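You operate a simulated robot arm through the tools that you are given. There is no shell and no other tool.

Carry out the task below with a simulated robot arm. There is one attempt and no reset: what you move stays moved.

Task
Press both slipped loops back into the turntable coil with one winding.
Fine: pull out the white and blue keeper blocks, wind to 1, push each in on the loop of its colour; five moves; the yellow block stays in; no snag.

The check looks at the end state, three seconds after you hand in, the way a careful person would. Anything else that was tipped, shoved, dropped, spilled or broken makes it a failure.

Robot
A 7-joint arm with a two-finger parallel gripper, fixed in place. Base frame: the origin is at the foot of the arm, x ahead of it, y to its left, z up; the work surface is at about z = 0.85. Readings come in m, degrees, newtons and seconds.
Its first joint turns from -166.0 to 166.0 degrees. Payload 3.43 kg.
The TCP is the grasp point between the finger pads, 0.03 m short of the fingertips. In the tool frame z runs along the fingers and y along their closing line. The gripper opens to 0.094 m. The fingers are 0.028 m wide and 0.01 m thick; the gripper's body (0.05 by 0.096 m) begins 0.055 m behind the TCP.
Orientation is that of the tool frame in the base frame, as a unit quaternion [x, y, z, w]. With the fingers straight down and closing along the base's y, the tool's x points along the base's -x, its y along +y and its z along -z.

Tools
- The arm moves only by the tool step_arm. Its argument "series" is a list of rows, each a list of 7 numbers: the shift along the base's x, y, z in m, then the turn, a rotation vector about the base's x, y, z in degrees, then the opening, from 0 (shut) to 1 (fully open). In form: [[tx, ty, tz, ax, ay, az, jaw], ...]. A call has 1 to 20 rows; each row is the pose to reach, as a shift and turn from the pose commanded when the call began. Each row takes 0.2 s and may step no farther than 0.05 m and 8.6 degrees from the row before; otherwise, or with a gripper value out of range, the whole call is refused. Where a pose cannot be reached the arm comes as near as it can. A force on the tool above 90 N (or 10 N above the force at the start of the call, whichever is more), or a blocked arm, ends the call early, and 0.2 s more pass. The fingers move at their own pace (about 0.045 m/s each) and stop on an object; they squeeze with about 34 N. The grip force told is the motor's: it shows also when the fingers shut on nothing. Time passes only in rows, and 0.2 s behind the last, so rows that repeat a pose let the fingers close. The reply holds the time, the measured pose of the TCP, the force on the tool along the base axes, the opening and the grip force, in the units named above and with some noise, with the torque about the TCP (base axes, N m) and any sound that the robot's microphone picked up, and new pictures: "views" is both (left out), scene, wrist or none.
- Cameras (640 x 400 px; columns grow to the right, rows downward): "scene" is fixed at [0.0587, -0.5034, 1.4492]; the picture's right is [0.31, -0.95, 0.00], its down [-0.49, -0.16, -0.85] and it looks along [0.81, 0.27, -0.52] (base axes); focal length 337 px, centre (320, 200). "wrist" rides on the gripper at [0.076, 0.014, -0.103] in the tool frame; the picture's right is [-0.18, 0.98, 0.00], its down [-0.75, -0.14, -0.64] and it looks along [-0.63, -0.12, 0.77] (tool axes); focal length 243 px, centre (320, 200). There is no depth. A picture from a camera that has moved, and an enlarged one, comes with that camera's place and axes in the base frame and with its lens. The place of the scene camera against the robot may be out by one fixed shift of up to 0.018 m in any direction.
- move_column(by): slides the trunk up (or, below 0, down) by that many m; the arm rides with it, the base frame stays. It gives what a move gives, with no picture.
- inspect(camera, box): a new picture of the part [left, top, right, bottom] of that camera's present view, enlarged. It takes no simulated time.
- sign_off(): hands the job in; it is judged then, once.

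Nothing tells you positions but the pictures and the camera data. Unless the task says otherwise, let go and move clear before handing in.

The tools are called after "Call:" as a command line: name --pt "numbers of a row" for each row, then --argument value for the rest, lists and objects as JSON in quotes. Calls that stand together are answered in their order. step_arm: Moves the arm, as the interface text tells. Its arguments: {"type":"object","properties":{"series":{"type":"array","items":{"type":"array","items":{"type":"number"}}},"views":{"type":"string","enum":["both","scene","wrist","none"]}},"required":["series"]} The other tools are called the same way: move_column (by) slides the trunk up or down; inspect (camera, box) takes an enlarged picture of a part of a camera's view; sign_off () hands the job in.

At the start:

```text
clock: 0.0
eef_pos: [0.6828, -0.1341, 1.1868]
tcp_rot: [0.0, 1.0, 0.001, 0.0]
force: [-0.6, -0.8, 0.3]
torque: [0.0, 0.0, -0.02]
gripper_width: 0.0937
grip_force: 0.1
trunk travel left (down, up): [-0.3, 0.19]
```

scene: 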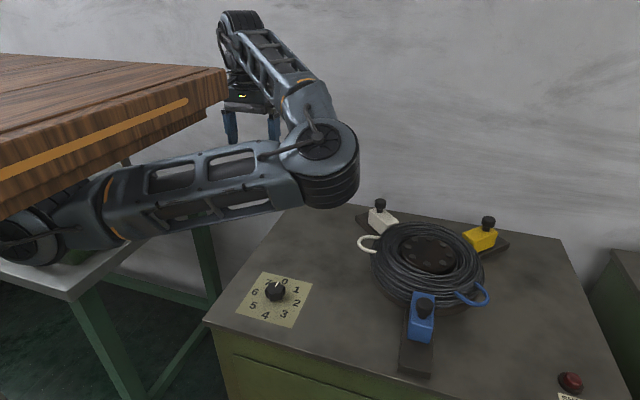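
wrist: 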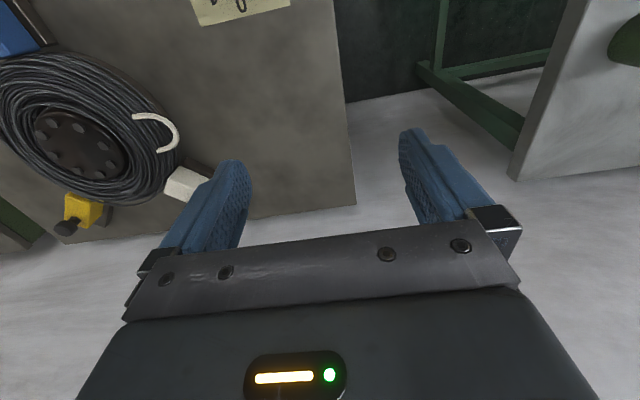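

I see a turntable coil with white, yellow and blue keeper blocks, white and blue slipped loops, a dial (0–6ish) and a red button on a cabinet. First I look closer at everything before moving.

Call:
inspect --camera "scene" --box '[340, 180, 520, 390]'

Call:
inspect --camera "scene" --box '[225, 260, 325, 335]'

Call:
inspect --camera "scene" --box '[520, 340, 640, 400]'

Call:
inspect --camera "wrist" --box '[0, 0, 320, 240]'

```text
1.90 times, centred on (430, 285) of scene
camera zoom: at [0.0587, -0.5034, 1.4492], right [0.31, -0.95, 0.0], down [-0.49, -0.16, -0.85], along [0.81, 0.27, -0.52], focal length 641 px, centre (110, 38)
```

zoom: 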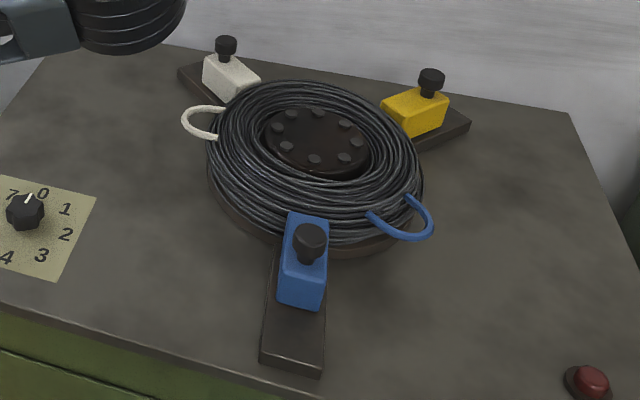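

```text
5.33 times, centred on (275, 298) of scene
camera zoom: at [0.0587, -0.5034, 1.4492], right [0.31, -0.95, 0.0], down [-0.49, -0.16, -0.85], along [0.81, 0.27, -0.52], focal length 1795 px, centre (560, -320)
```

zoom: 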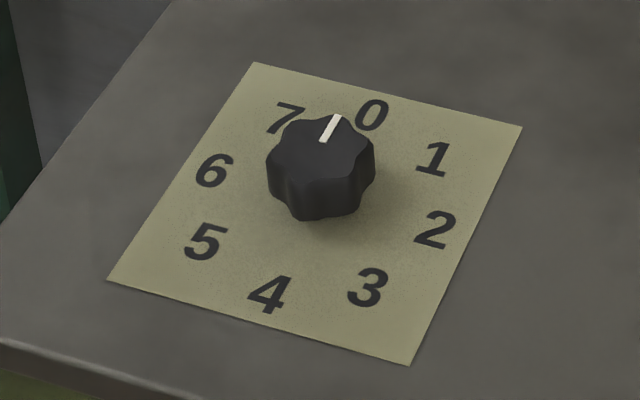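

```text
5.33 times, centred on (580, 370) of scene
camera zoom: at [0.0587, -0.5034, 1.4492], right [0.31, -0.95, 0.0], down [-0.49, -0.16, -0.85], along [0.81, 0.27, -0.52], focal length 1795 px, centre (-1067, -707)
```

zoom: 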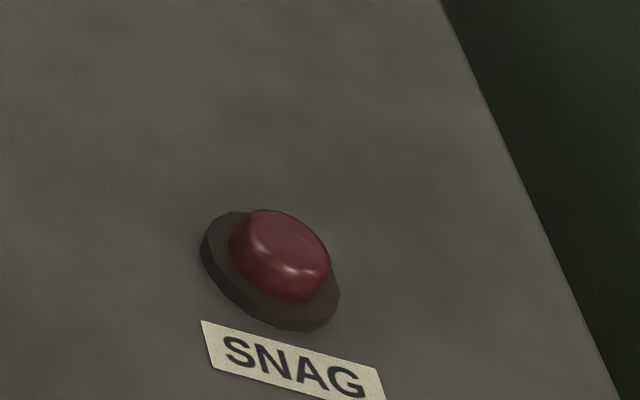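

```text
1.67 times, centred on (160, 120) of wrist
camera zoom: at [0.6055, -0.1188, 1.2886], right [0.18, 0.98, 0.0], down [0.75, -0.14, 0.64], along [0.63, -0.12, -0.77], focal length 404 px, centre (587, 333)
```

zoom: 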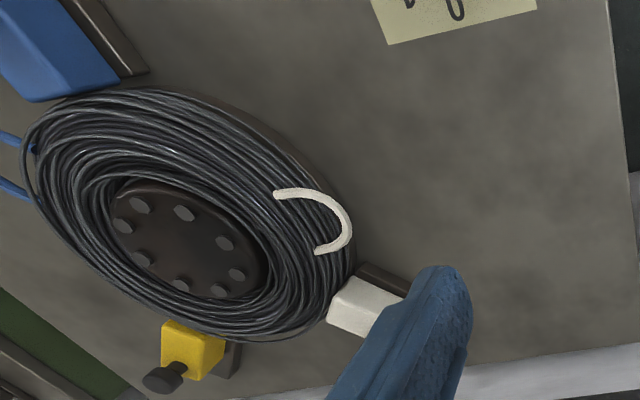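

The coil sits at roughly (0.75, -0.55), blue keeper toward the base, white keeper far left, yellow far right, dial at about (0.54, -0.23). I'll move above the coil at the present height to view it all with the wrist camera.

Call:
step_arm --pt "0 -0.046 0 0 0 0 1" --pt "0 -0.092 0 0 0 0 1" --pt "0 -0.138 0 0 0 0 1" --pt "0 -0.184 0 0 0 0 1" --pt "0 -0.23 0 0 0 0 1" --pt "0 -0.276 0 0 0 0 1" --pt "0 -0.322 0 0 0 0 1" --pt "0 -0.366 0 0 0 0 1" --pt "0 -0.366 0 0 0 0 1" --views "both"

```text
clock: 2.0
eef_pos: [0.6803, -0.3957, 1.1874]
tcp_rot: [0.004, 1.0, 0.001, -0.001]
force: [0.1, -0.4, 0.2]
torque: [0.01, 0.01, -0.02]
gripper_width: 0.0941
grip_force: 0.1
out of reach, approached as far as the arm can: row 6, 7, 8, 9
trunk travel left (down, up): [-0.3, 0.19]
camera wrist: at [0.6039, -0.3818, 1.2901], right [0.19, 0.98, 0.0], down [0.75, -0.15, 0.64], along [0.63, -0.12, -0.77], focal length 243 px, centre (320, 200)
```

scene: 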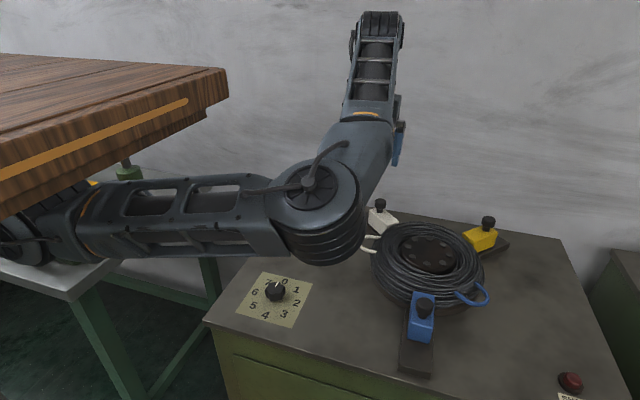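
wrist: 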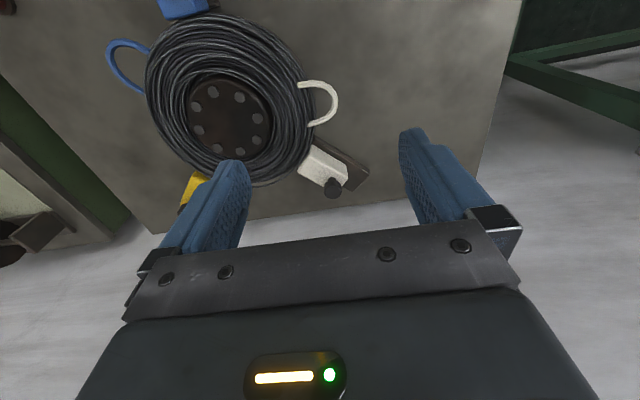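

The coil is in view but the arm hit its reach limit at this height; raising the trunk should extend reach and lift the elbow clear of the cabinet. I'll raise it fully, then come down to a viewing pose.

Call:
move_column --by 0.19

```text
clock: 4.1
eef_pos: [0.6805, -0.3968, 1.3774]
tcp_rot: [0.004, 1.0, 0.001, -0.001]
force: [0.1, -0.9, 0.5]
torque: [-0.01, 0.0, 0.03]
gripper_width: 0.094
grip_force: 0.1
trunk travel left (down, up): [-0.49, 0.0]
```

The trunk is now fully raised, tool at z≈1.377. Next I go down to about z=1.18 to see the coil with the wrist camera.

Call:
step_arm --pt "0 0 -0.045 0 0 0 1" --pt "0 0 -0.09 0 0 0 1" --pt "0 0 -0.135 0 0 0 1" --pt "0 0 -0.18 0 0 0 1" --pt "0 0 -0.2 0 0 0 1" --pt "0 0 -0.2 0 0 0 1" --views "both"

```text
clock: 5.5
eef_pos: [0.6805, -0.3972, 1.1764]
tcp_rot: [0.004, 1.0, 0.001, 0.0]
force: [-0.7, 0.8, 0.5]
torque: [0.01, 0.01, 0.0]
gripper_width: 0.0939
grip_force: 0.1
trunk travel left (down, up): [-0.49, 0.0]
camera wrist: at [0.6044, -0.382, 1.2793], right [0.19, 0.98, 0.0], down [0.75, -0.15, 0.64], along [0.63, -0.12, -0.77], focal length 243 px, centre (320, 200)
```

scene: 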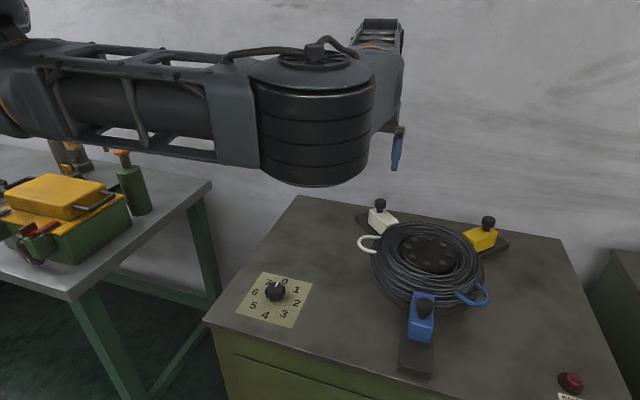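
wrist: 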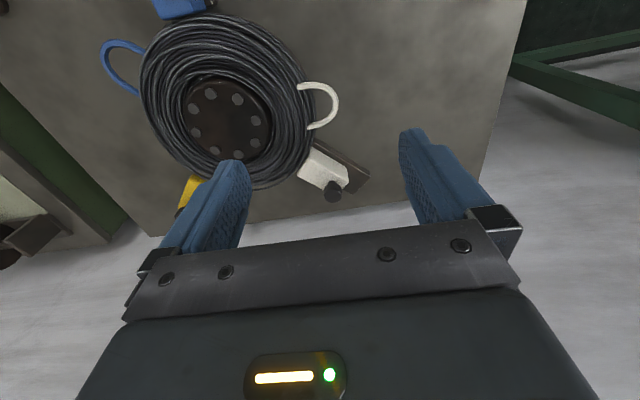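

The reach is better now and the elbow is high. I continue towards y≈-0.53 for a centred view of the coil.

Call:
step_arm --pt "0 -0.045 0 0 0 0 1" --pt "0 -0.09 0 0 0 0 1" --pt "0 -0.13 0 0 0 0 1" --pt "0 -0.13 0 0 0 0 1" --views "both"

```text
clock: 6.5
eef_pos: [0.6821, -0.3971, 1.1775]
tcp_rot: [0.004, 1.0, 0.001, -0.001]
force: [-0.5, 0.0, -0.5]
torque: [-0.02, 0.01, -0.01]
gripper_width: 0.0942
grip_force: 0.2
out of reach, approached as far as the arm can: row 1, 2, 3, 4
trunk travel left (down, up): [-0.49, 0.0]
camera wrist: at [0.6044, -0.382, 1.2797], right [0.19, 0.98, 0.0], down [0.75, -0.15, 0.64], along [0.63, -0.12, -0.77], focal length 243 px, centre (320, 200)
```

scene: 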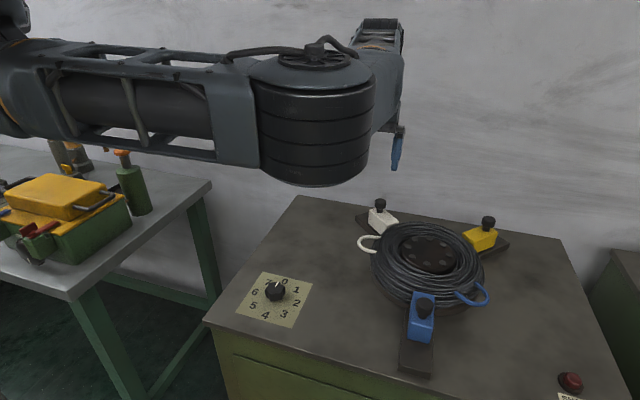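
wrist: 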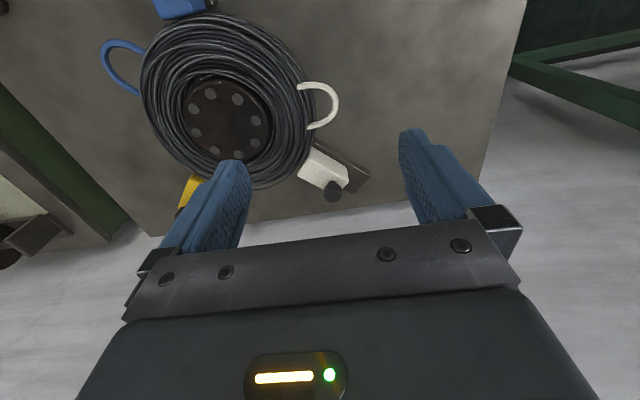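

The limit seems to come from wrist orientation rather than distance, so I'll turn the tool about vertical with the arm's azimuth (about -30°) and then retry moving in -y.

Call:
step_arm --pt "0 0 0 0 0 -8 1" --pt "0 0 0 0 0 -16 1" --pt "0 0 0 0 0 -24 1" --pt "0 0 0 0 0 -32 1" --pt "0 -0.04 0 0 0 -32 1" --pt "0 -0.08 0 0 0 -32 1" --pt "0 -0.12 0 0 0 -32 1" --pt "0 -0.12 0 0 0 -32 1" --views "both"

```text
clock: 8.3
eef_pos: [0.6796, -0.5157, 1.1717]
tcp_rot: [0.279, 0.96, 0.0, 0.0]
force: [-0.1, 0.4, -0.2]
torque: [0.0, -0.03, 0.02]
gripper_width: 0.0939
grip_force: 0.1
trunk travel left (down, up): [-0.49, 0.0]
camera wrist: at [0.6225, -0.4627, 1.2742], right [0.68, 0.73, 0.0], down [0.56, -0.52, 0.64], along [0.47, -0.44, -0.77], focal length 243 px, centre (320, 200)
```

scene: 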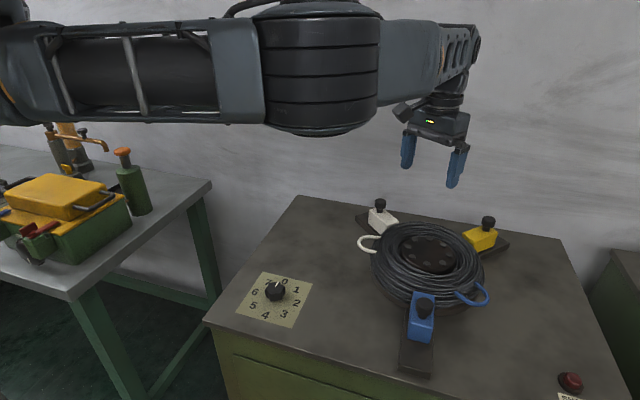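
wrist: 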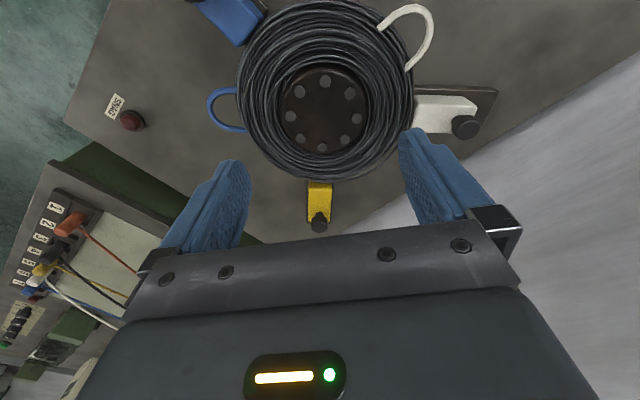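

Now I have a good overhead view. Let me zoom in to measure the blocks, knobs, loops and coil.

Call:
inspect --camera "wrist" --box '[180, 0, 340, 100]'

Call:
inspect --camera "wrist" --box '[340, 0, 520, 160]'

Call:
inspect --camera "wrist" --box '[230, 60, 430, 240]'

Call:
inspect --camera "scene" --box '[390, 270, 500, 380]'

Call:
inspect --camera "scene" --box '[345, 190, 425, 260]'

```text
4.00 times, centred on (260, 50) of wrist
camera zoom: at [0.6225, -0.4627, 1.2742], right [0.68, 0.73, 0.0], down [0.56, -0.52, 0.64], along [0.47, -0.44, -0.77], focal length 970 px, centre (560, 800)
```

zoom: 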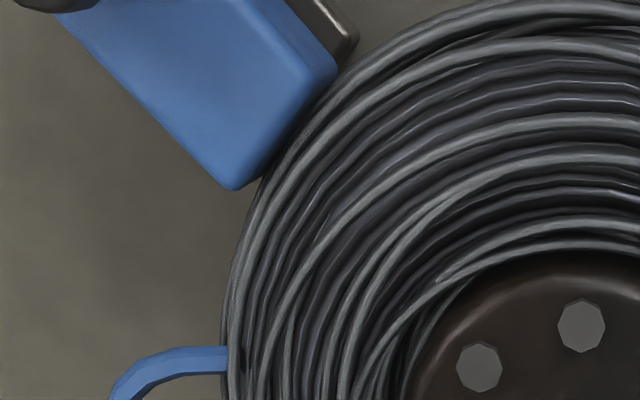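

```text
2.50 times, centred on (430, 80) of wrist
camera zoom: at [0.6225, -0.4627, 1.2742], right [0.68, 0.73, 0.0], down [0.56, -0.52, 0.64], along [0.47, -0.44, -0.77], focal length 606 px, centre (45, 500)
```

zoom: 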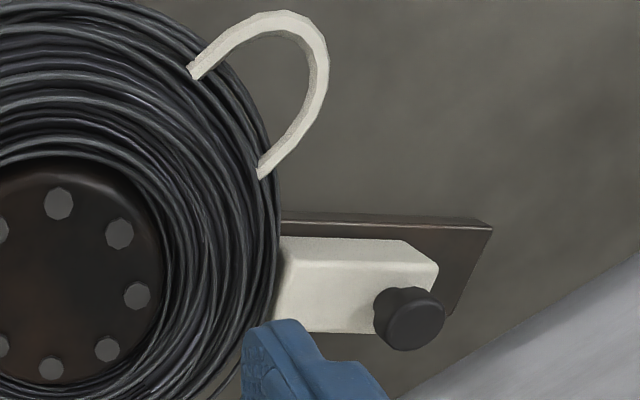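

```text
2.22 times, centred on (330, 150) of wrist
camera zoom: at [0.6225, -0.4627, 1.2742], right [0.68, 0.73, 0.0], down [0.56, -0.52, 0.64], along [0.47, -0.44, -0.77], focal length 539 px, centre (298, 311)
```

zoom: 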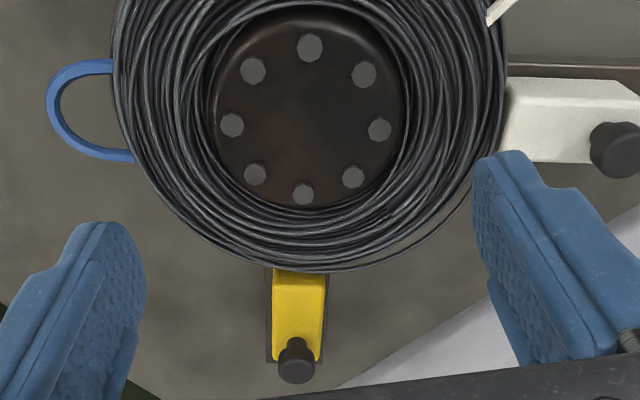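

```text
3.64 times, centred on (445, 325) of scene
camera zoom: at [0.0587, -0.5034, 1.4492], right [0.31, -0.95, 0.0], down [-0.49, -0.16, -0.85], along [0.81, 0.27, -0.52], focal length 1224 px, centre (-134, -254)
```

zoom: 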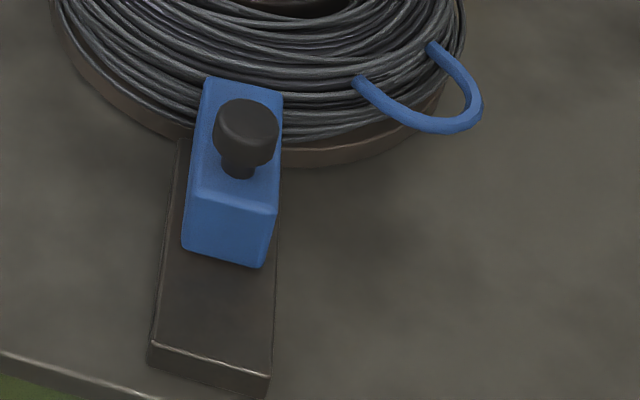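

```text
5.71 times, centred on (385, 225) of scene
camera zoom: at [0.0587, -0.5034, 1.4492], right [0.31, -0.95, 0.0], down [-0.49, -0.16, -0.85], along [0.81, 0.27, -0.52], focal length 1924 px, centre (-51, 57)
```

zoom: 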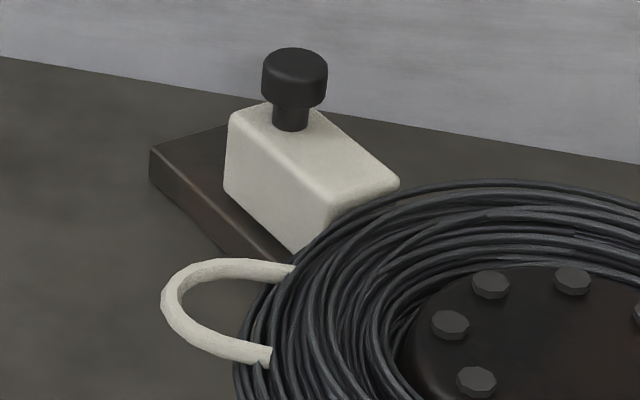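

The geometry is now clear: hub at about (0.73, -0.55), keepers at 180° (blue), 45° (white) and -45° (yellow); the loops sit 45° anticlockwise of their keepers, so dial 0→1 (clockwise) brings them in line. Next I hover over the white knob with the fingers set to close along its rail.

Call:
step_arm --pt "0.035 0.02 -0.0 0 0 -4 1" --pt "0.07 0.04 -0.02 0 0 -8 1" --pt "0.105 0.06 -0.04 0 0 -12.6 1" --pt "0.14 0.08 -0.06 0 0 -12.6 1" --pt "0.17 0.1 -0.08 0 0 -12.6 1" --pt "0.18 0.106 -0.11 0 0 -12.6 1" --pt "0.18 0.106 -0.11 0 0 -12.6 1" --views "both"

```text
clock: 9.9
eef_pos: [0.8613, -0.4105, 1.0642]
tcp_rot: [0.384, 0.923, 0.001, 0.0]
force: [0.5, -0.4, -0.4]
torque: [0.0, -0.02, 0.0]
gripper_width: 0.0941
grip_force: 0.0
trunk travel left (down, up): [-0.49, 0.0]
camera wrist: at [0.8162, -0.3467, 1.1661], right [0.83, 0.56, 0.0], down [0.43, -0.63, 0.64], along [0.36, -0.53, -0.77], focal length 243 px, centre (320, 200)
```

scene: 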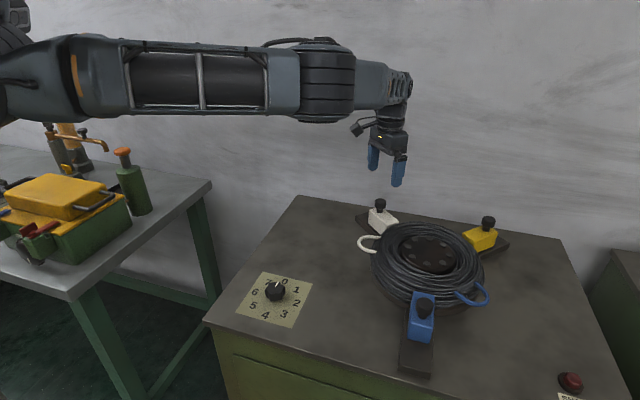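
wrist: 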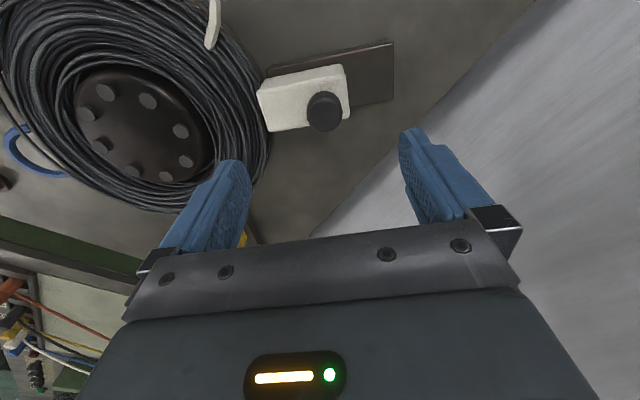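

The white knob is between the fingers at about (0.862, -0.409, 0.954). Zooming in to check cap size, rail direction and the free travel.

Call:
inspect --camera "wrist" --box '[200, 20, 440, 170]'

Call:
inspect --camera "scene" --box '[345, 140, 425, 250]'

```text
2.67 times, centred on (320, 95) of wrist
camera zoom: at [0.8162, -0.3467, 1.1661], right [0.83, 0.56, 0.0], down [0.43, -0.63, 0.64], along [0.36, -0.53, -0.77], focal length 647 px, centre (320, 480)
```

zoom: 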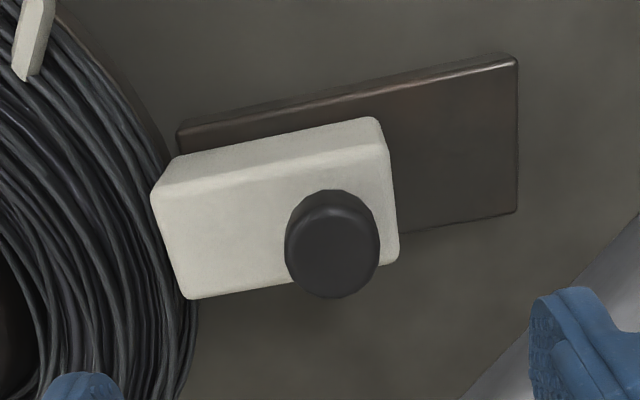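

```text
3.64 times, centred on (385, 195) of scene
camera zoom: at [0.0587, -0.5034, 1.4492], right [0.31, -0.95, 0.0], down [-0.49, -0.16, -0.85], along [0.81, 0.27, -0.52], focal length 1224 px, centre (84, 218)
```

zoom: 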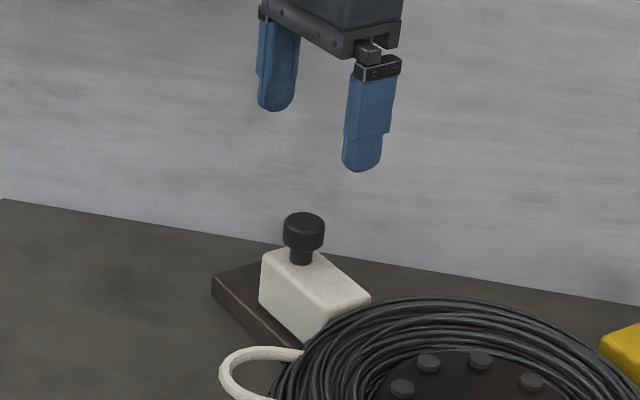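

White knob: cap ≈0.028 m wide, top at z≈0.963, block top z≈0.93, rail running along 45°. I'll narrow the fingers to about 0.05 m and come down part-way around the knob, then check.

Call:
step_arm --pt "0.001 0.002 0 0 0 0 0.56" --pt "0.001 0.002 -0.02 0 0 0 0.56" --pt "0.0015 0.0025 -0.045 0 0 0 0.56" --pt "0.0015 0.0025 -0.06 0 0 0 0.56" --pt "0.0015 0.0025 -0.06 0 0 0 0.56" --views "both"

```text
clock: 11.1
eef_pos: [0.8635, -0.4075, 1.0037]
tcp_rot: [0.382, 0.924, 0.001, -0.001]
force: [-0.3, 0.3, -0.4]
torque: [0.04, -0.02, 0.0]
gripper_width: 0.0527
grip_force: 0.1
trunk travel left (down, up): [-0.49, 0.0]
camera wrist: at [0.8183, -0.3429, 1.1062], right [0.83, 0.56, 0.0], down [0.43, -0.63, 0.64], along [0.36, -0.53, -0.77], focal length 243 px, centre (320, 200)
```

scene: 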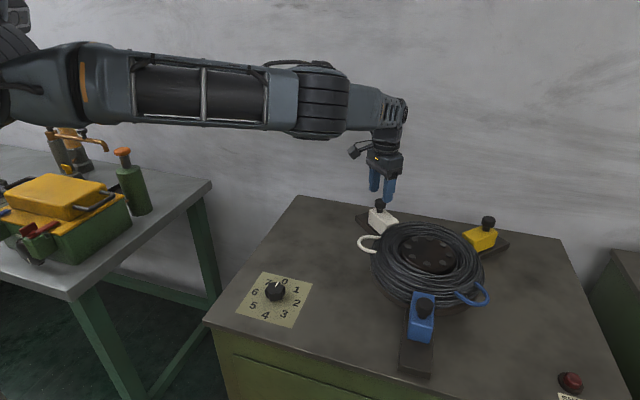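
wrist: 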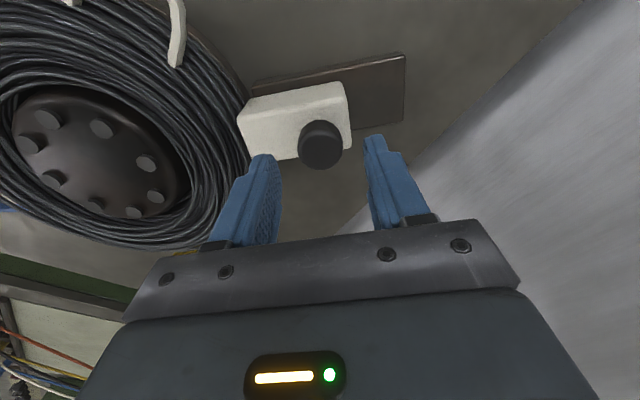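

The cap is centred between the fingers. I go down so the tips sit just above the block top and straddle the knob.

Call:
step_arm --pt "0 0 -0.02 0 0 0 0.56" --pt "0 0 -0.036 0 0 0 0.56" --pt "0 0 -0.036 0 0 0 0.56" --views "both"

Call:
inspect --camera "scene" --box '[345, 150, 425, 250]'

Call:
inspect --camera "wrist" --box '[220, 50, 420, 240]'

```text
clock: 11.9
eef_pos: [0.864, -0.4069, 0.9678]
tcp_rot: [0.384, 0.923, 0.001, 0.001]
force: [-1.3, 0.1, -0.3]
torque: [0.01, -0.01, -0.02]
gripper_width: 0.0525
grip_force: 0.0
trunk travel left (down, up): [-0.49, 0.0]
camera wrist: at [0.8191, -0.3426, 1.0709], right [0.83, 0.56, 0.0], down [0.43, -0.63, 0.64], along [0.36, -0.53, -0.77], focal length 243 px, centre (320, 200)
```

scene: 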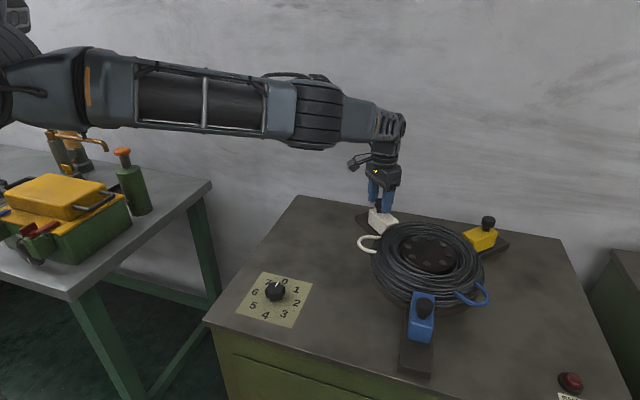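
wrist: 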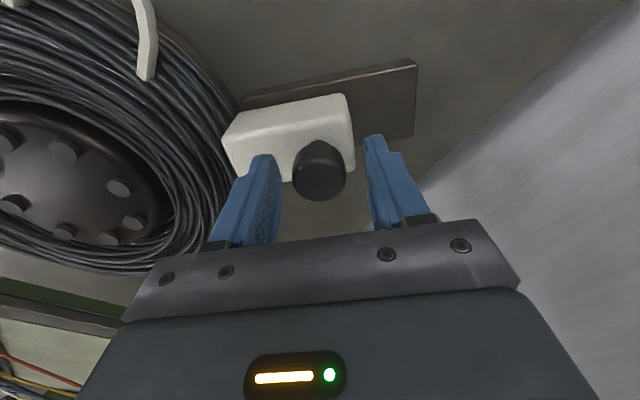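

```text
4.00 times, centred on (385, 200) of scene
camera zoom: at [0.0587, -0.5034, 1.4492], right [0.31, -0.95, 0.0], down [-0.49, -0.16, -0.85], along [0.81, 0.27, -0.52], focal length 1346 px, centre (60, 200)
```

zoom: 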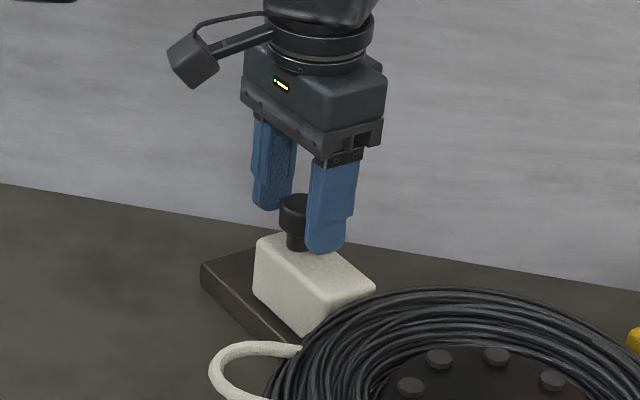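

```text
2.11 times, centred on (320, 145) of wrist
camera zoom: at [0.8191, -0.3426, 1.0709], right [0.83, 0.56, 0.0], down [0.43, -0.63, 0.64], along [0.36, -0.53, -0.77], focal length 511 px, centre (320, 316)
```

zoom: 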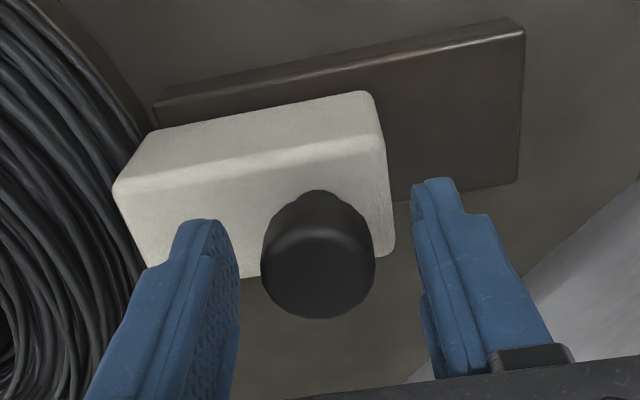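

The fingers straddle the knob cleanly, the knob sitting about 3 mm toward the inner finger. I'll shift inward by that and close on the knob.

Call:
step_arm --pt "-0.002 -0.002 0 0 0 0 0.56" --pt "-0.002 -0.002 0 0 0 0 0.4" --pt "-0.002 -0.002 0 0 0 0 0.2" --pt "-0.002 -0.002 0 0 0 0 0.1" --pt "-0.002 -0.002 0 0 0 0 0.1" --views "wrist"

```text
clock: 13.1
eef_pos: [0.8639, -0.4082, 0.9692]
tcp_rot: [0.383, 0.924, 0.001, 0.001]
force: [12.8, 7.6, -1.8]
torque: [0.09, -0.58, 0.12]
gripper_width: 0.0318
grip_force: 45.5
trunk travel left (down, up): [-0.49, 0.0]
camera wrist: at [0.8178, -0.3437, 1.0708], right [0.82, 0.57, 0.0], down [0.43, -0.63, 0.64], along [0.36, -0.53, -0.77], focal length 243 px, centre (320, 200)
```

wrist: 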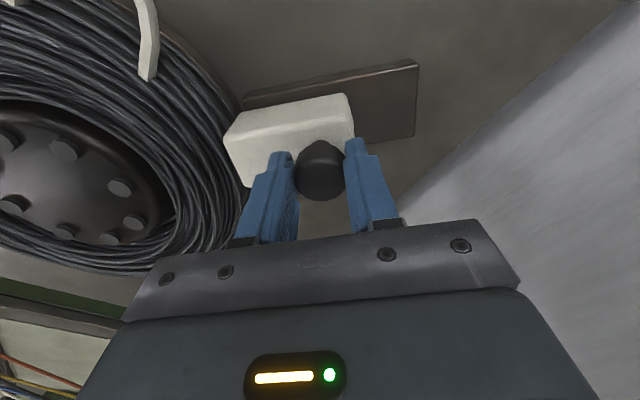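

The knob is held (width 0.032 m). Now I pull it outward along the 45° rail in small steps.

Call:
step_arm --pt "0.004 0.004 0 0 0 0 0.1" --pt "0.0085 0.0085 0 0 0 0 0.1" --pt "0.013 0.013 0 0 0 0 0.1" --pt "0.0175 0.0175 0 0 0 0 0.1" --pt "0.0212 0.0212 0 0 0 0 0.1" --views "both"

```text
clock: 14.3
eef_pos: [0.8819, -0.3879, 0.9674]
tcp_rot: [0.383, 0.924, 0.001, 0.002]
force: [7.2, -8.6, -4.2]
torque: [-0.18, 0.1, -0.23]
gripper_width: 0.0315
grip_force: 45.0
trunk travel left (down, up): [-0.49, 0.0]
camera wrist: at [0.8372, -0.324, 1.0706], right [0.83, 0.56, 0.0], down [0.43, -0.63, 0.64], along [0.36, -0.53, -0.77], focal length 243 px, centre (320, 200)
```

scene: 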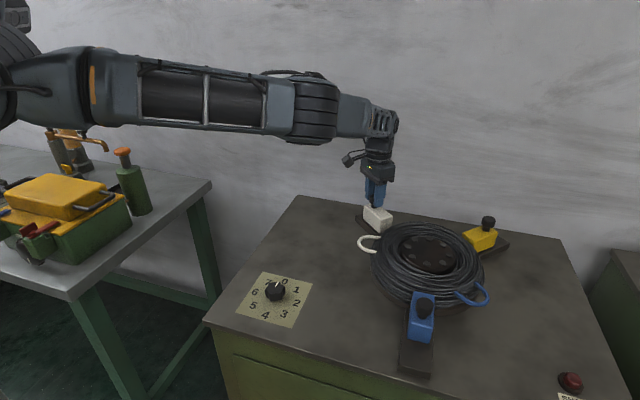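
wrist: 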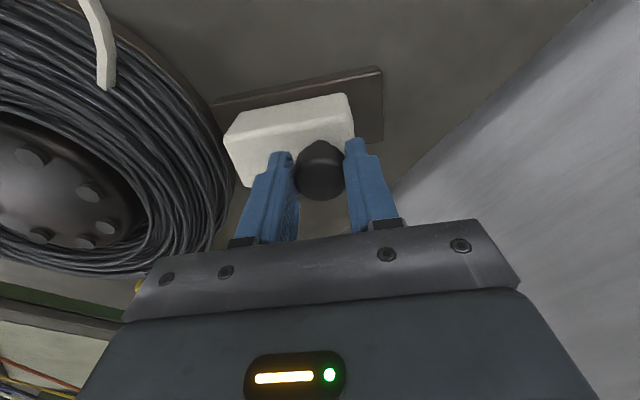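

The white block slides out (~0.027 m so far) with a slight sideways force, so I trim toward +x/-y and keep pulling.

Call:
step_arm --pt "0.005 0.003 0 0 0 0 0.1" --pt "0.0095 0.0075 0 0 0 0 0.1" --pt "0.014 0.012 0 0 0 0 0.1" --pt "0.018 0.016 0 0 0 0 0.1" --views "both"

```text
clock: 15.3
eef_pos: [0.8974, -0.3714, 0.9687]
tcp_rot: [0.383, 0.924, 0.001, -0.001]
force: [-9.7, -0.8, 6.0]
torque: [0.05, 0.08, 0.32]
gripper_width: 0.0318
grip_force: 44.5
trunk travel left (down, up): [-0.49, 0.0]
camera wrist: at [0.8538, -0.308, 1.0709], right [0.83, 0.56, 0.0], down [0.43, -0.63, 0.64], along [0.36, -0.53, -0.77], focal length 243 px, centre (320, 200)
```

scene: 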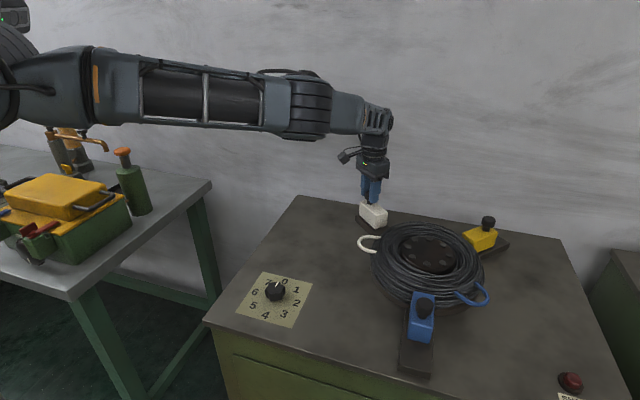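
wrist: 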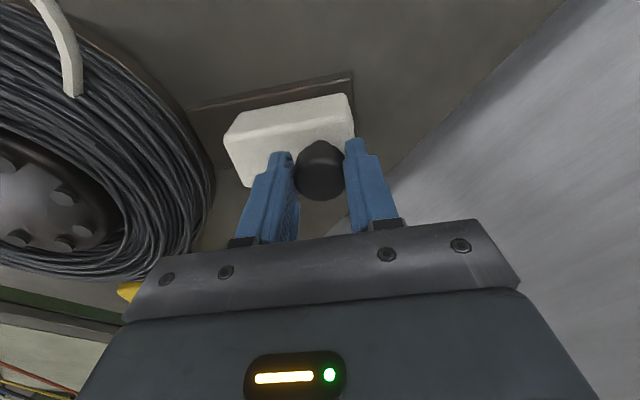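

The white block is out about 0.05 m. I try a little more to feel whether it's at the end stop.

Call:
step_arm --pt "0.0015 0.0025 0 0 0 0 0.1" --pt "0.003 0.004 0 0 0 0 0.1" --pt "0.003 0.004 0 0 0 0 0.1" --views "wrist"

```text
clock: 16.1
eef_pos: [0.8995, -0.3711, 0.9684]
tcp_rot: [0.385, 0.923, -0.001, -0.001]
force: [-35.5, -18.0, 5.1]
torque: [-0.76, 0.64, -0.22]
gripper_width: 0.0314
grip_force: 45.1
trunk travel left (down, up): [-0.49, 0.0]
camera wrist: at [0.8546, -0.3074, 1.0707], right [0.83, 0.56, 0.0], down [0.43, -0.63, 0.64], along [0.36, -0.53, -0.77], focal length 243 px, centre (320, 200)
```

wrist: 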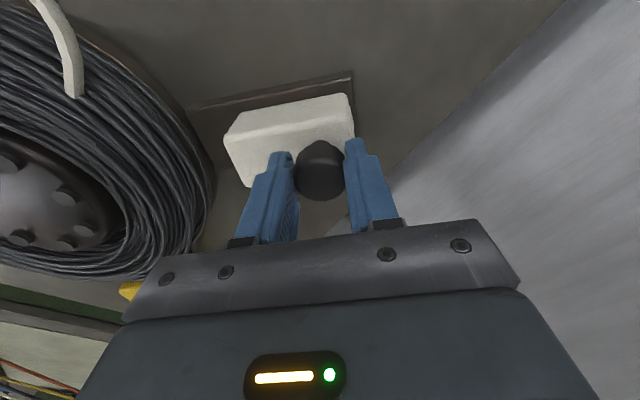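

The block is at its end stop, fully out at ~0.05 m. I ease off the push, open the fingers and lift clear.

Call:
step_arm --pt "-0.001 0 0 0 0 0 0.1" --pt "-0.001 0 0 0 0 0 0.4" --pt "-0.001 0 0 0 0 0 0.56" --pt "-0.001 0 0 0 0 0 0.56" --pt "-0.001 0 0.03 0 0 0 0.56" --pt "-0.001 0 0.07 0 0 0 0.56" --pt "-0.001 0 0.11 0 0 0 0.56" --views "both"

```text
clock: 17.7
eef_pos: [0.9024, -0.3673, 1.0771]
tcp_rot: [0.384, 0.923, 0.001, 0.0]
force: [0.4, 0.1, -0.4]
torque: [0.04, -0.01, 0.04]
gripper_width: 0.0527
grip_force: 0.0
trunk travel left (down, up): [-0.49, 0.0]
camera wrist: at [0.8578, -0.303, 1.18], right [0.83, 0.56, 0.0], down [0.43, -0.63, 0.64], along [0.36, -0.53, -0.77], focal length 243 px, centre (320, 200)
```

scene: 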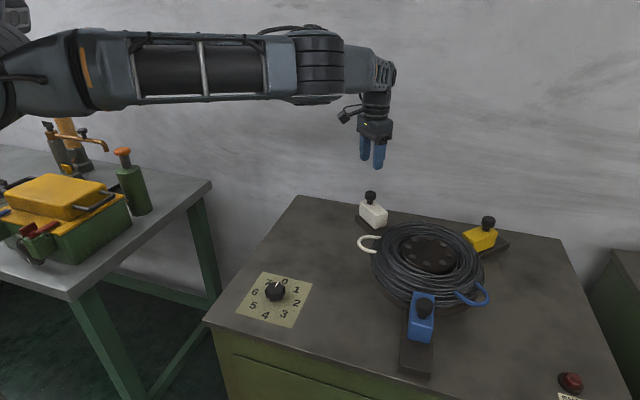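
wrist: 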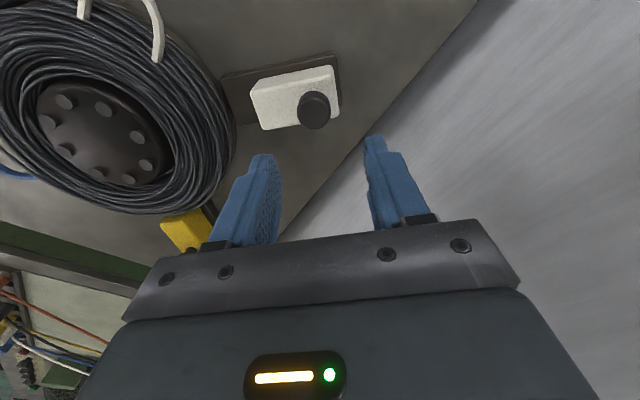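

White is fully out and standing free. Now I travel over to the blue knob, expected near (0.523, -0.548), turning the tool to close along x.

Call:
step_arm --pt "-0.03 -0.018 0.02 0 0 -4.5 0.56" --pt "-0.07 -0.036 0.03 0 0 -9 0.56" --pt "-0.11 -0.054 0.03 0 0 -13.5 0.56" --pt "-0.15 -0.072 0.03 0 0 -18 0.56" --pt "-0.19 -0.09 0.03 0 0 -22.5 0.56" --pt "-0.23 -0.109 0.03 0 0 -27 0.56" --pt "-0.27 -0.127 0.03 0 0 -31.5 0.56" --pt "-0.31 -0.145 0.03 0 0 -36 0.56" --pt "-0.345 -0.163 0.02 0 0 -40.5 0.56" --pt "-0.377 -0.181 0.0 0 0 -44.8 0.56" --pt "-0.377 -0.181 0.0 0 0 -44.8 0.56" --views "both"

```text
clock: 20.1
eef_pos: [0.5242, -0.5502, 1.0803]
tcp_rot: [0.707, 0.708, 0.0, 0.0]
force: [0.6, 0.6, -1.1]
torque: [0.03, 0.05, 0.03]
gripper_width: 0.0526
grip_force: 0.0
trunk travel left (down, up): [-0.49, 0.0]
camera wrist: at [0.537, -0.4731, 1.1818], right [0.98, -0.18, 0.0], down [-0.14, -0.75, 0.64], along [-0.12, -0.63, -0.77], focal length 243 px, centre (320, 200)
```

scene: 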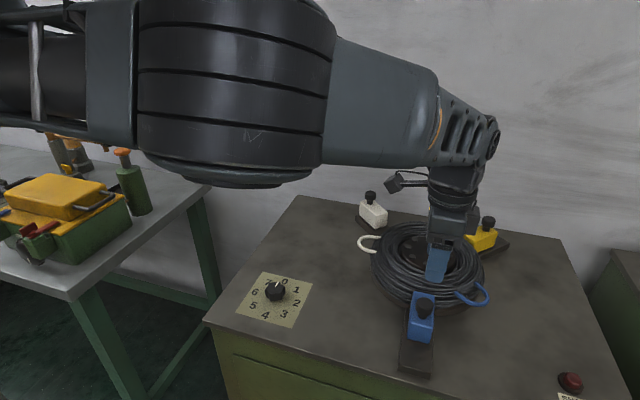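
wrist: 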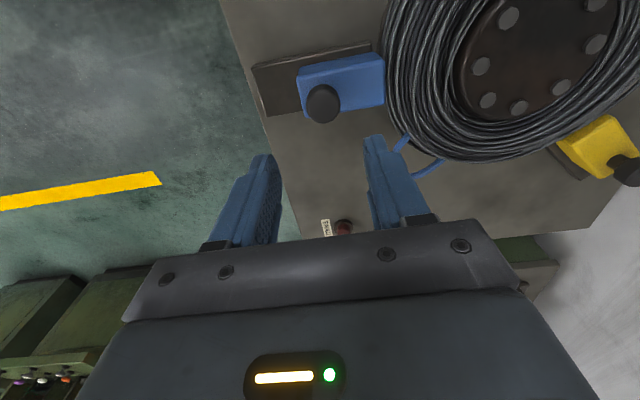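

The blue knob is nearly centred under the gripper. Zooming to refine its position and the rail.

Call:
inspect --camera "wrist" --box '[240, 30, 400, 180]'

```text
2.67 times, centred on (320, 105) of wrist
camera zoom: at [0.537, -0.4731, 1.1818], right [0.98, -0.18, 0.0], down [-0.14, -0.75, 0.64], along [-0.12, -0.63, -0.77], focal length 647 px, centre (320, 453)
```

zoom: 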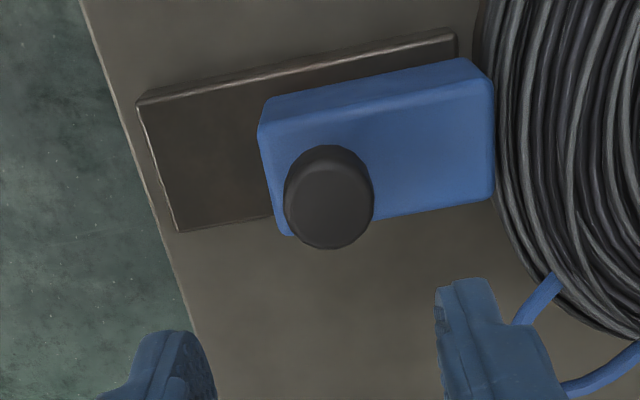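

Blue knob measured at about (0.5265, -0.5475). I align and descend around it to the same height as before.

Call:
step_arm --pt "0.0023 0.0027 0 0 0 0 0.56" --pt "0.0023 0.0027 -0.035 0 0 0 0.56" --pt "0.0023 0.0027 -0.07 0 0 0 0.56" --pt "0.0023 0.0027 -0.09 0 0 0 0.56" --pt "0.0023 0.0027 -0.09 0 0 0 0.56" --views "both"

Call:
inspect --camera "wrist" --box '[220, 50, 420, 240]'

Call:
inspect --camera "scene" --box '[380, 230, 480, 380]'

```text
clock: 21.3
eef_pos: [0.5262, -0.5465, 0.9892]
tcp_rot: [0.706, 0.708, 0.0, 0.001]
force: [-0.7, 0.4, 0.5]
torque: [0.0, 0.01, -0.01]
gripper_width: 0.0527
grip_force: 0.1
trunk travel left (down, up): [-0.49, 0.0]
camera wrist: at [0.5392, -0.4704, 1.0922], right [0.98, -0.18, 0.0], down [-0.14, -0.75, 0.64], along [-0.12, -0.63, -0.77], focal length 243 px, centre (320, 200)
```

scene: 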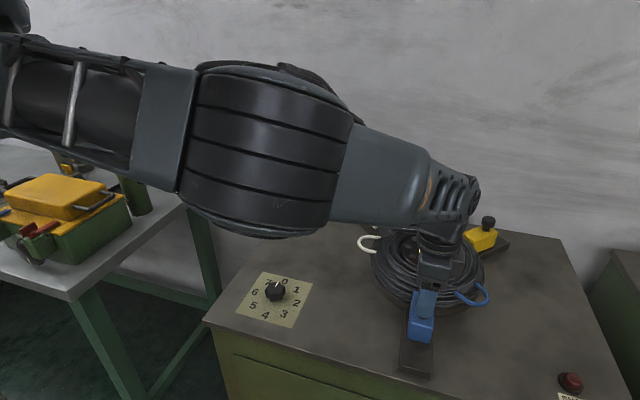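
wrist: 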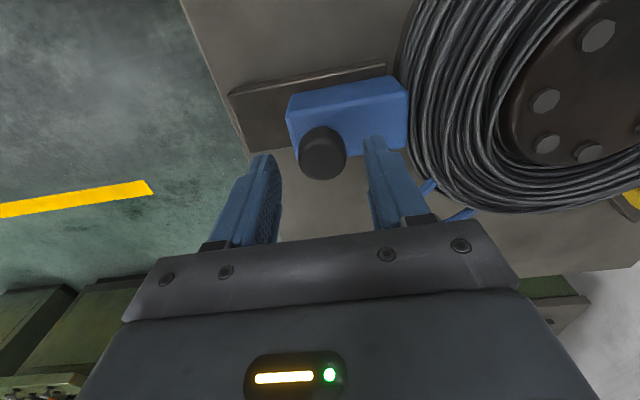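

```text
2.11 times, centred on (320, 145) of wrist
camera zoom: at [0.5392, -0.4704, 1.0922], right [0.98, -0.18, 0.0], down [-0.14, -0.75, 0.64], along [-0.12, -0.63, -0.77], focal length 511 px, centre (320, 316)
```

zoom: 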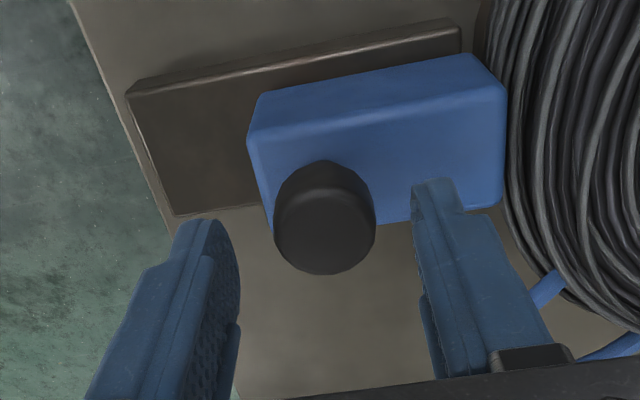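

```text
2.67 times, centred on (430, 305) of scene
camera zoom: at [0.0587, -0.5034, 1.4492], right [0.31, -0.95, 0.0], down [-0.49, -0.16, -0.85], along [0.81, 0.27, -0.52], focal length 898 px, centre (27, -80)
```

zoom: 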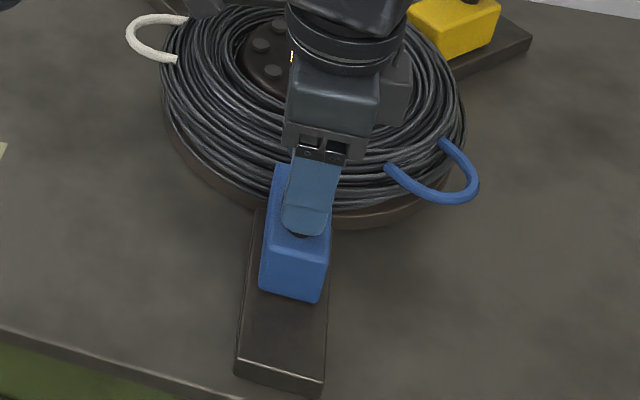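

Well centred. I lower the last 2 cm and close on the blue knob.

Call:
step_arm --pt "0 0 -0.012 0 0 0 0.56" --pt "0 0 -0.021 0 0 0 0.56" --pt "0 0 -0.021 0 0 0 0.4" --pt "0 0 -0.021 0 0 0 0.2" --pt "0 0 -0.021 0 0 0 0.1" --pt "0 0 -0.021 0 0 0 0.1" --views "wrist"

```text
clock: 22.7
eef_pos: [0.5266, -0.5459, 0.9672]
tcp_rot: [0.707, 0.707, 0.0, 0.0]
force: [-1.8, -0.1, -0.6]
torque: [-0.03, 0.01, 0.0]
gripper_width: 0.0313
grip_force: 45.5
trunk travel left (down, up): [-0.49, 0.0]
camera wrist: at [0.5401, -0.4701, 1.0697], right [0.98, -0.18, 0.0], down [-0.14, -0.75, 0.64], along [-0.12, -0.63, -0.77], focal length 243 px, centre (320, 200)
```

wrist: 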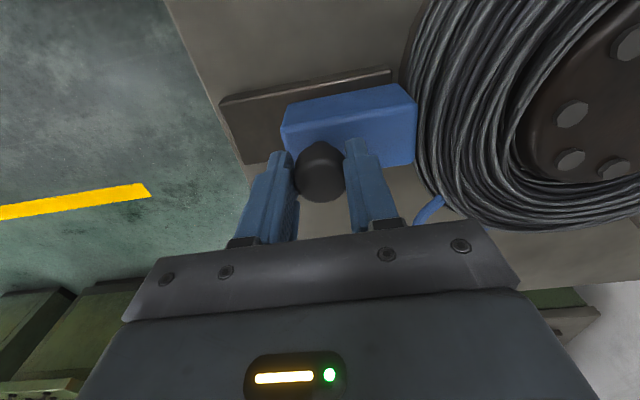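

Gripped with almost no side load. Now I pull the blue block out along -x.

Call:
step_arm --pt "-0.006 0 0 0 0 0 0.1" --pt "-0.012 0 0 0 0 0 0.1" --pt "-0.018 0 0 0 0 0 0.1" --pt "-0.024 0 0 0 0 0 0.1" --pt "-0.03 0 0 0 0 0 0.1" --pt "-0.036 0 0 0 0 0 0.1" --views "wrist"

```text
clock: 24.1
eef_pos: [0.4901, -0.5471, 0.9669]
tcp_rot: [0.706, 0.708, -0.001, 0.0]
force: [-0.7, -5.2, -1.6]
torque: [-0.28, -0.15, 0.05]
gripper_width: 0.0313
grip_force: 45.6
trunk travel left (down, up): [-0.49, 0.0]
camera wrist: at [0.5032, -0.4699, 1.0696], right [0.98, -0.18, 0.0], down [-0.14, -0.75, 0.64], along [-0.12, -0.63, -0.77], focal length 243 px, centre (320, 200)
```

wrist: 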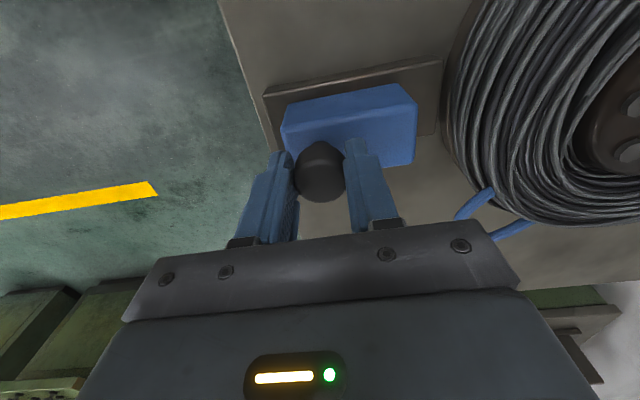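

The blue block has slid out 0.036 m freely; I go on to its end stop at about 0.05 m.

Call:
step_arm --pt "-0.005 -0.0008 0 0 0 0 0.1" --pt "-0.01 -0.0012 0 0 0 0 0.1" --pt "-0.014 -0.0012 0 0 0 0 0.1" --pt "-0.0155 -0.0012 0 0 0 0 0.1" --views "both"

```text
clock: 25.1
eef_pos: [0.4766, -0.5467, 0.9663]
tcp_rot: [0.706, 0.708, 0.002, 0.0]
force: [7.3, 10.4, 12.6]
torque: [0.92, -0.09, -0.1]
gripper_width: 0.0314
grip_force: 45.1
trunk travel left (down, up): [-0.49, 0.0]
camera wrist: at [0.4897, -0.4702, 1.0698], right [0.98, -0.18, 0.0], down [-0.14, -0.76, 0.64], along [-0.11, -0.63, -0.77], focal length 243 px, centre (320, 200)
```

scene: 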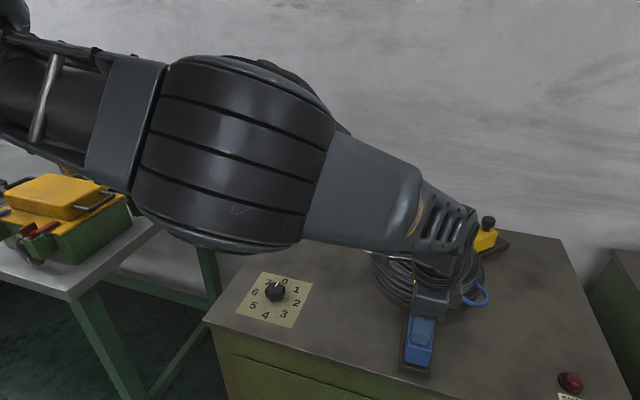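
wrist: 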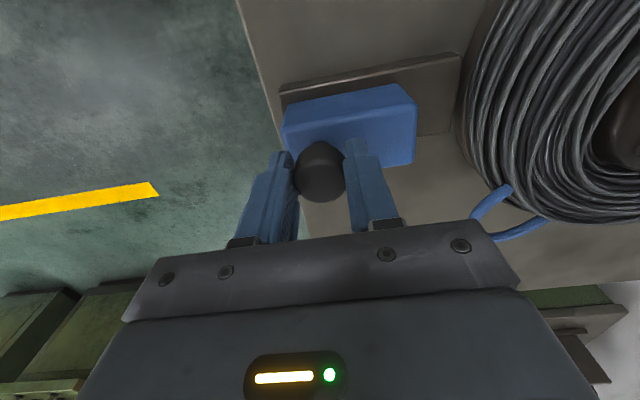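

Blue is at its stop (0.05 m out). I relax the side load, release and lift off.

Call:
step_arm --pt "0.0008 0.0008 0 0 0 0 0.1" --pt "0.0008 0.0008 0 0 0 0 0.4" --pt "0.0008 0.0008 0 0 0 0 0.56" --pt "0.0008 0.0008 0 0 0 0 0.56" --pt "0.0008 0.0008 0.03 0 0 0 0.56" --pt "0.0008 0.0008 0.07 0 0 0 0.56" --pt "0.0008 0.0008 0.12 0 0 0 0.56" --views "both"

```text
clock: 26.7
eef_pos: [0.4751, -0.5472, 1.0856]
tcp_rot: [0.706, 0.708, 0.001, 0.001]
force: [0.4, 0.1, -0.1]
torque: [-0.02, 0.01, 0.0]
gripper_width: 0.0526
grip_force: 0.1
trunk travel left (down, up): [-0.49, 0.0]
camera wrist: at [0.4886, -0.4713, 1.1877], right [0.98, -0.18, 0.0], down [-0.14, -0.75, 0.64], along [-0.11, -0.63, -0.77], focal length 243 px, centre (320, 200)
```

scene: 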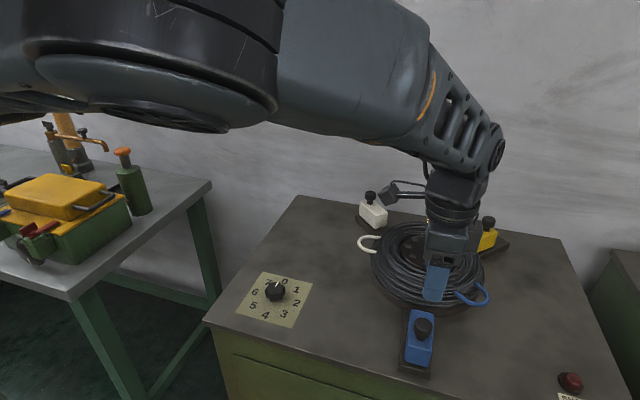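
wrist: 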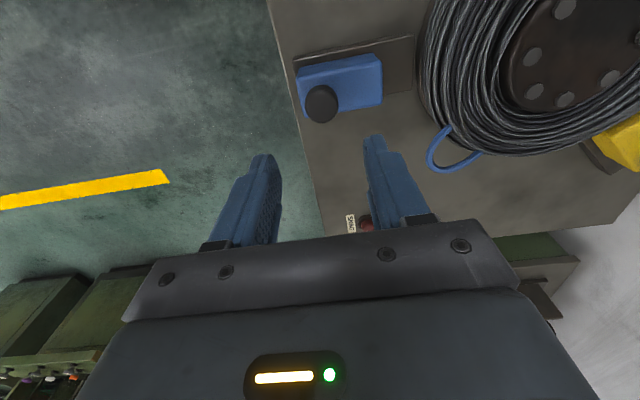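

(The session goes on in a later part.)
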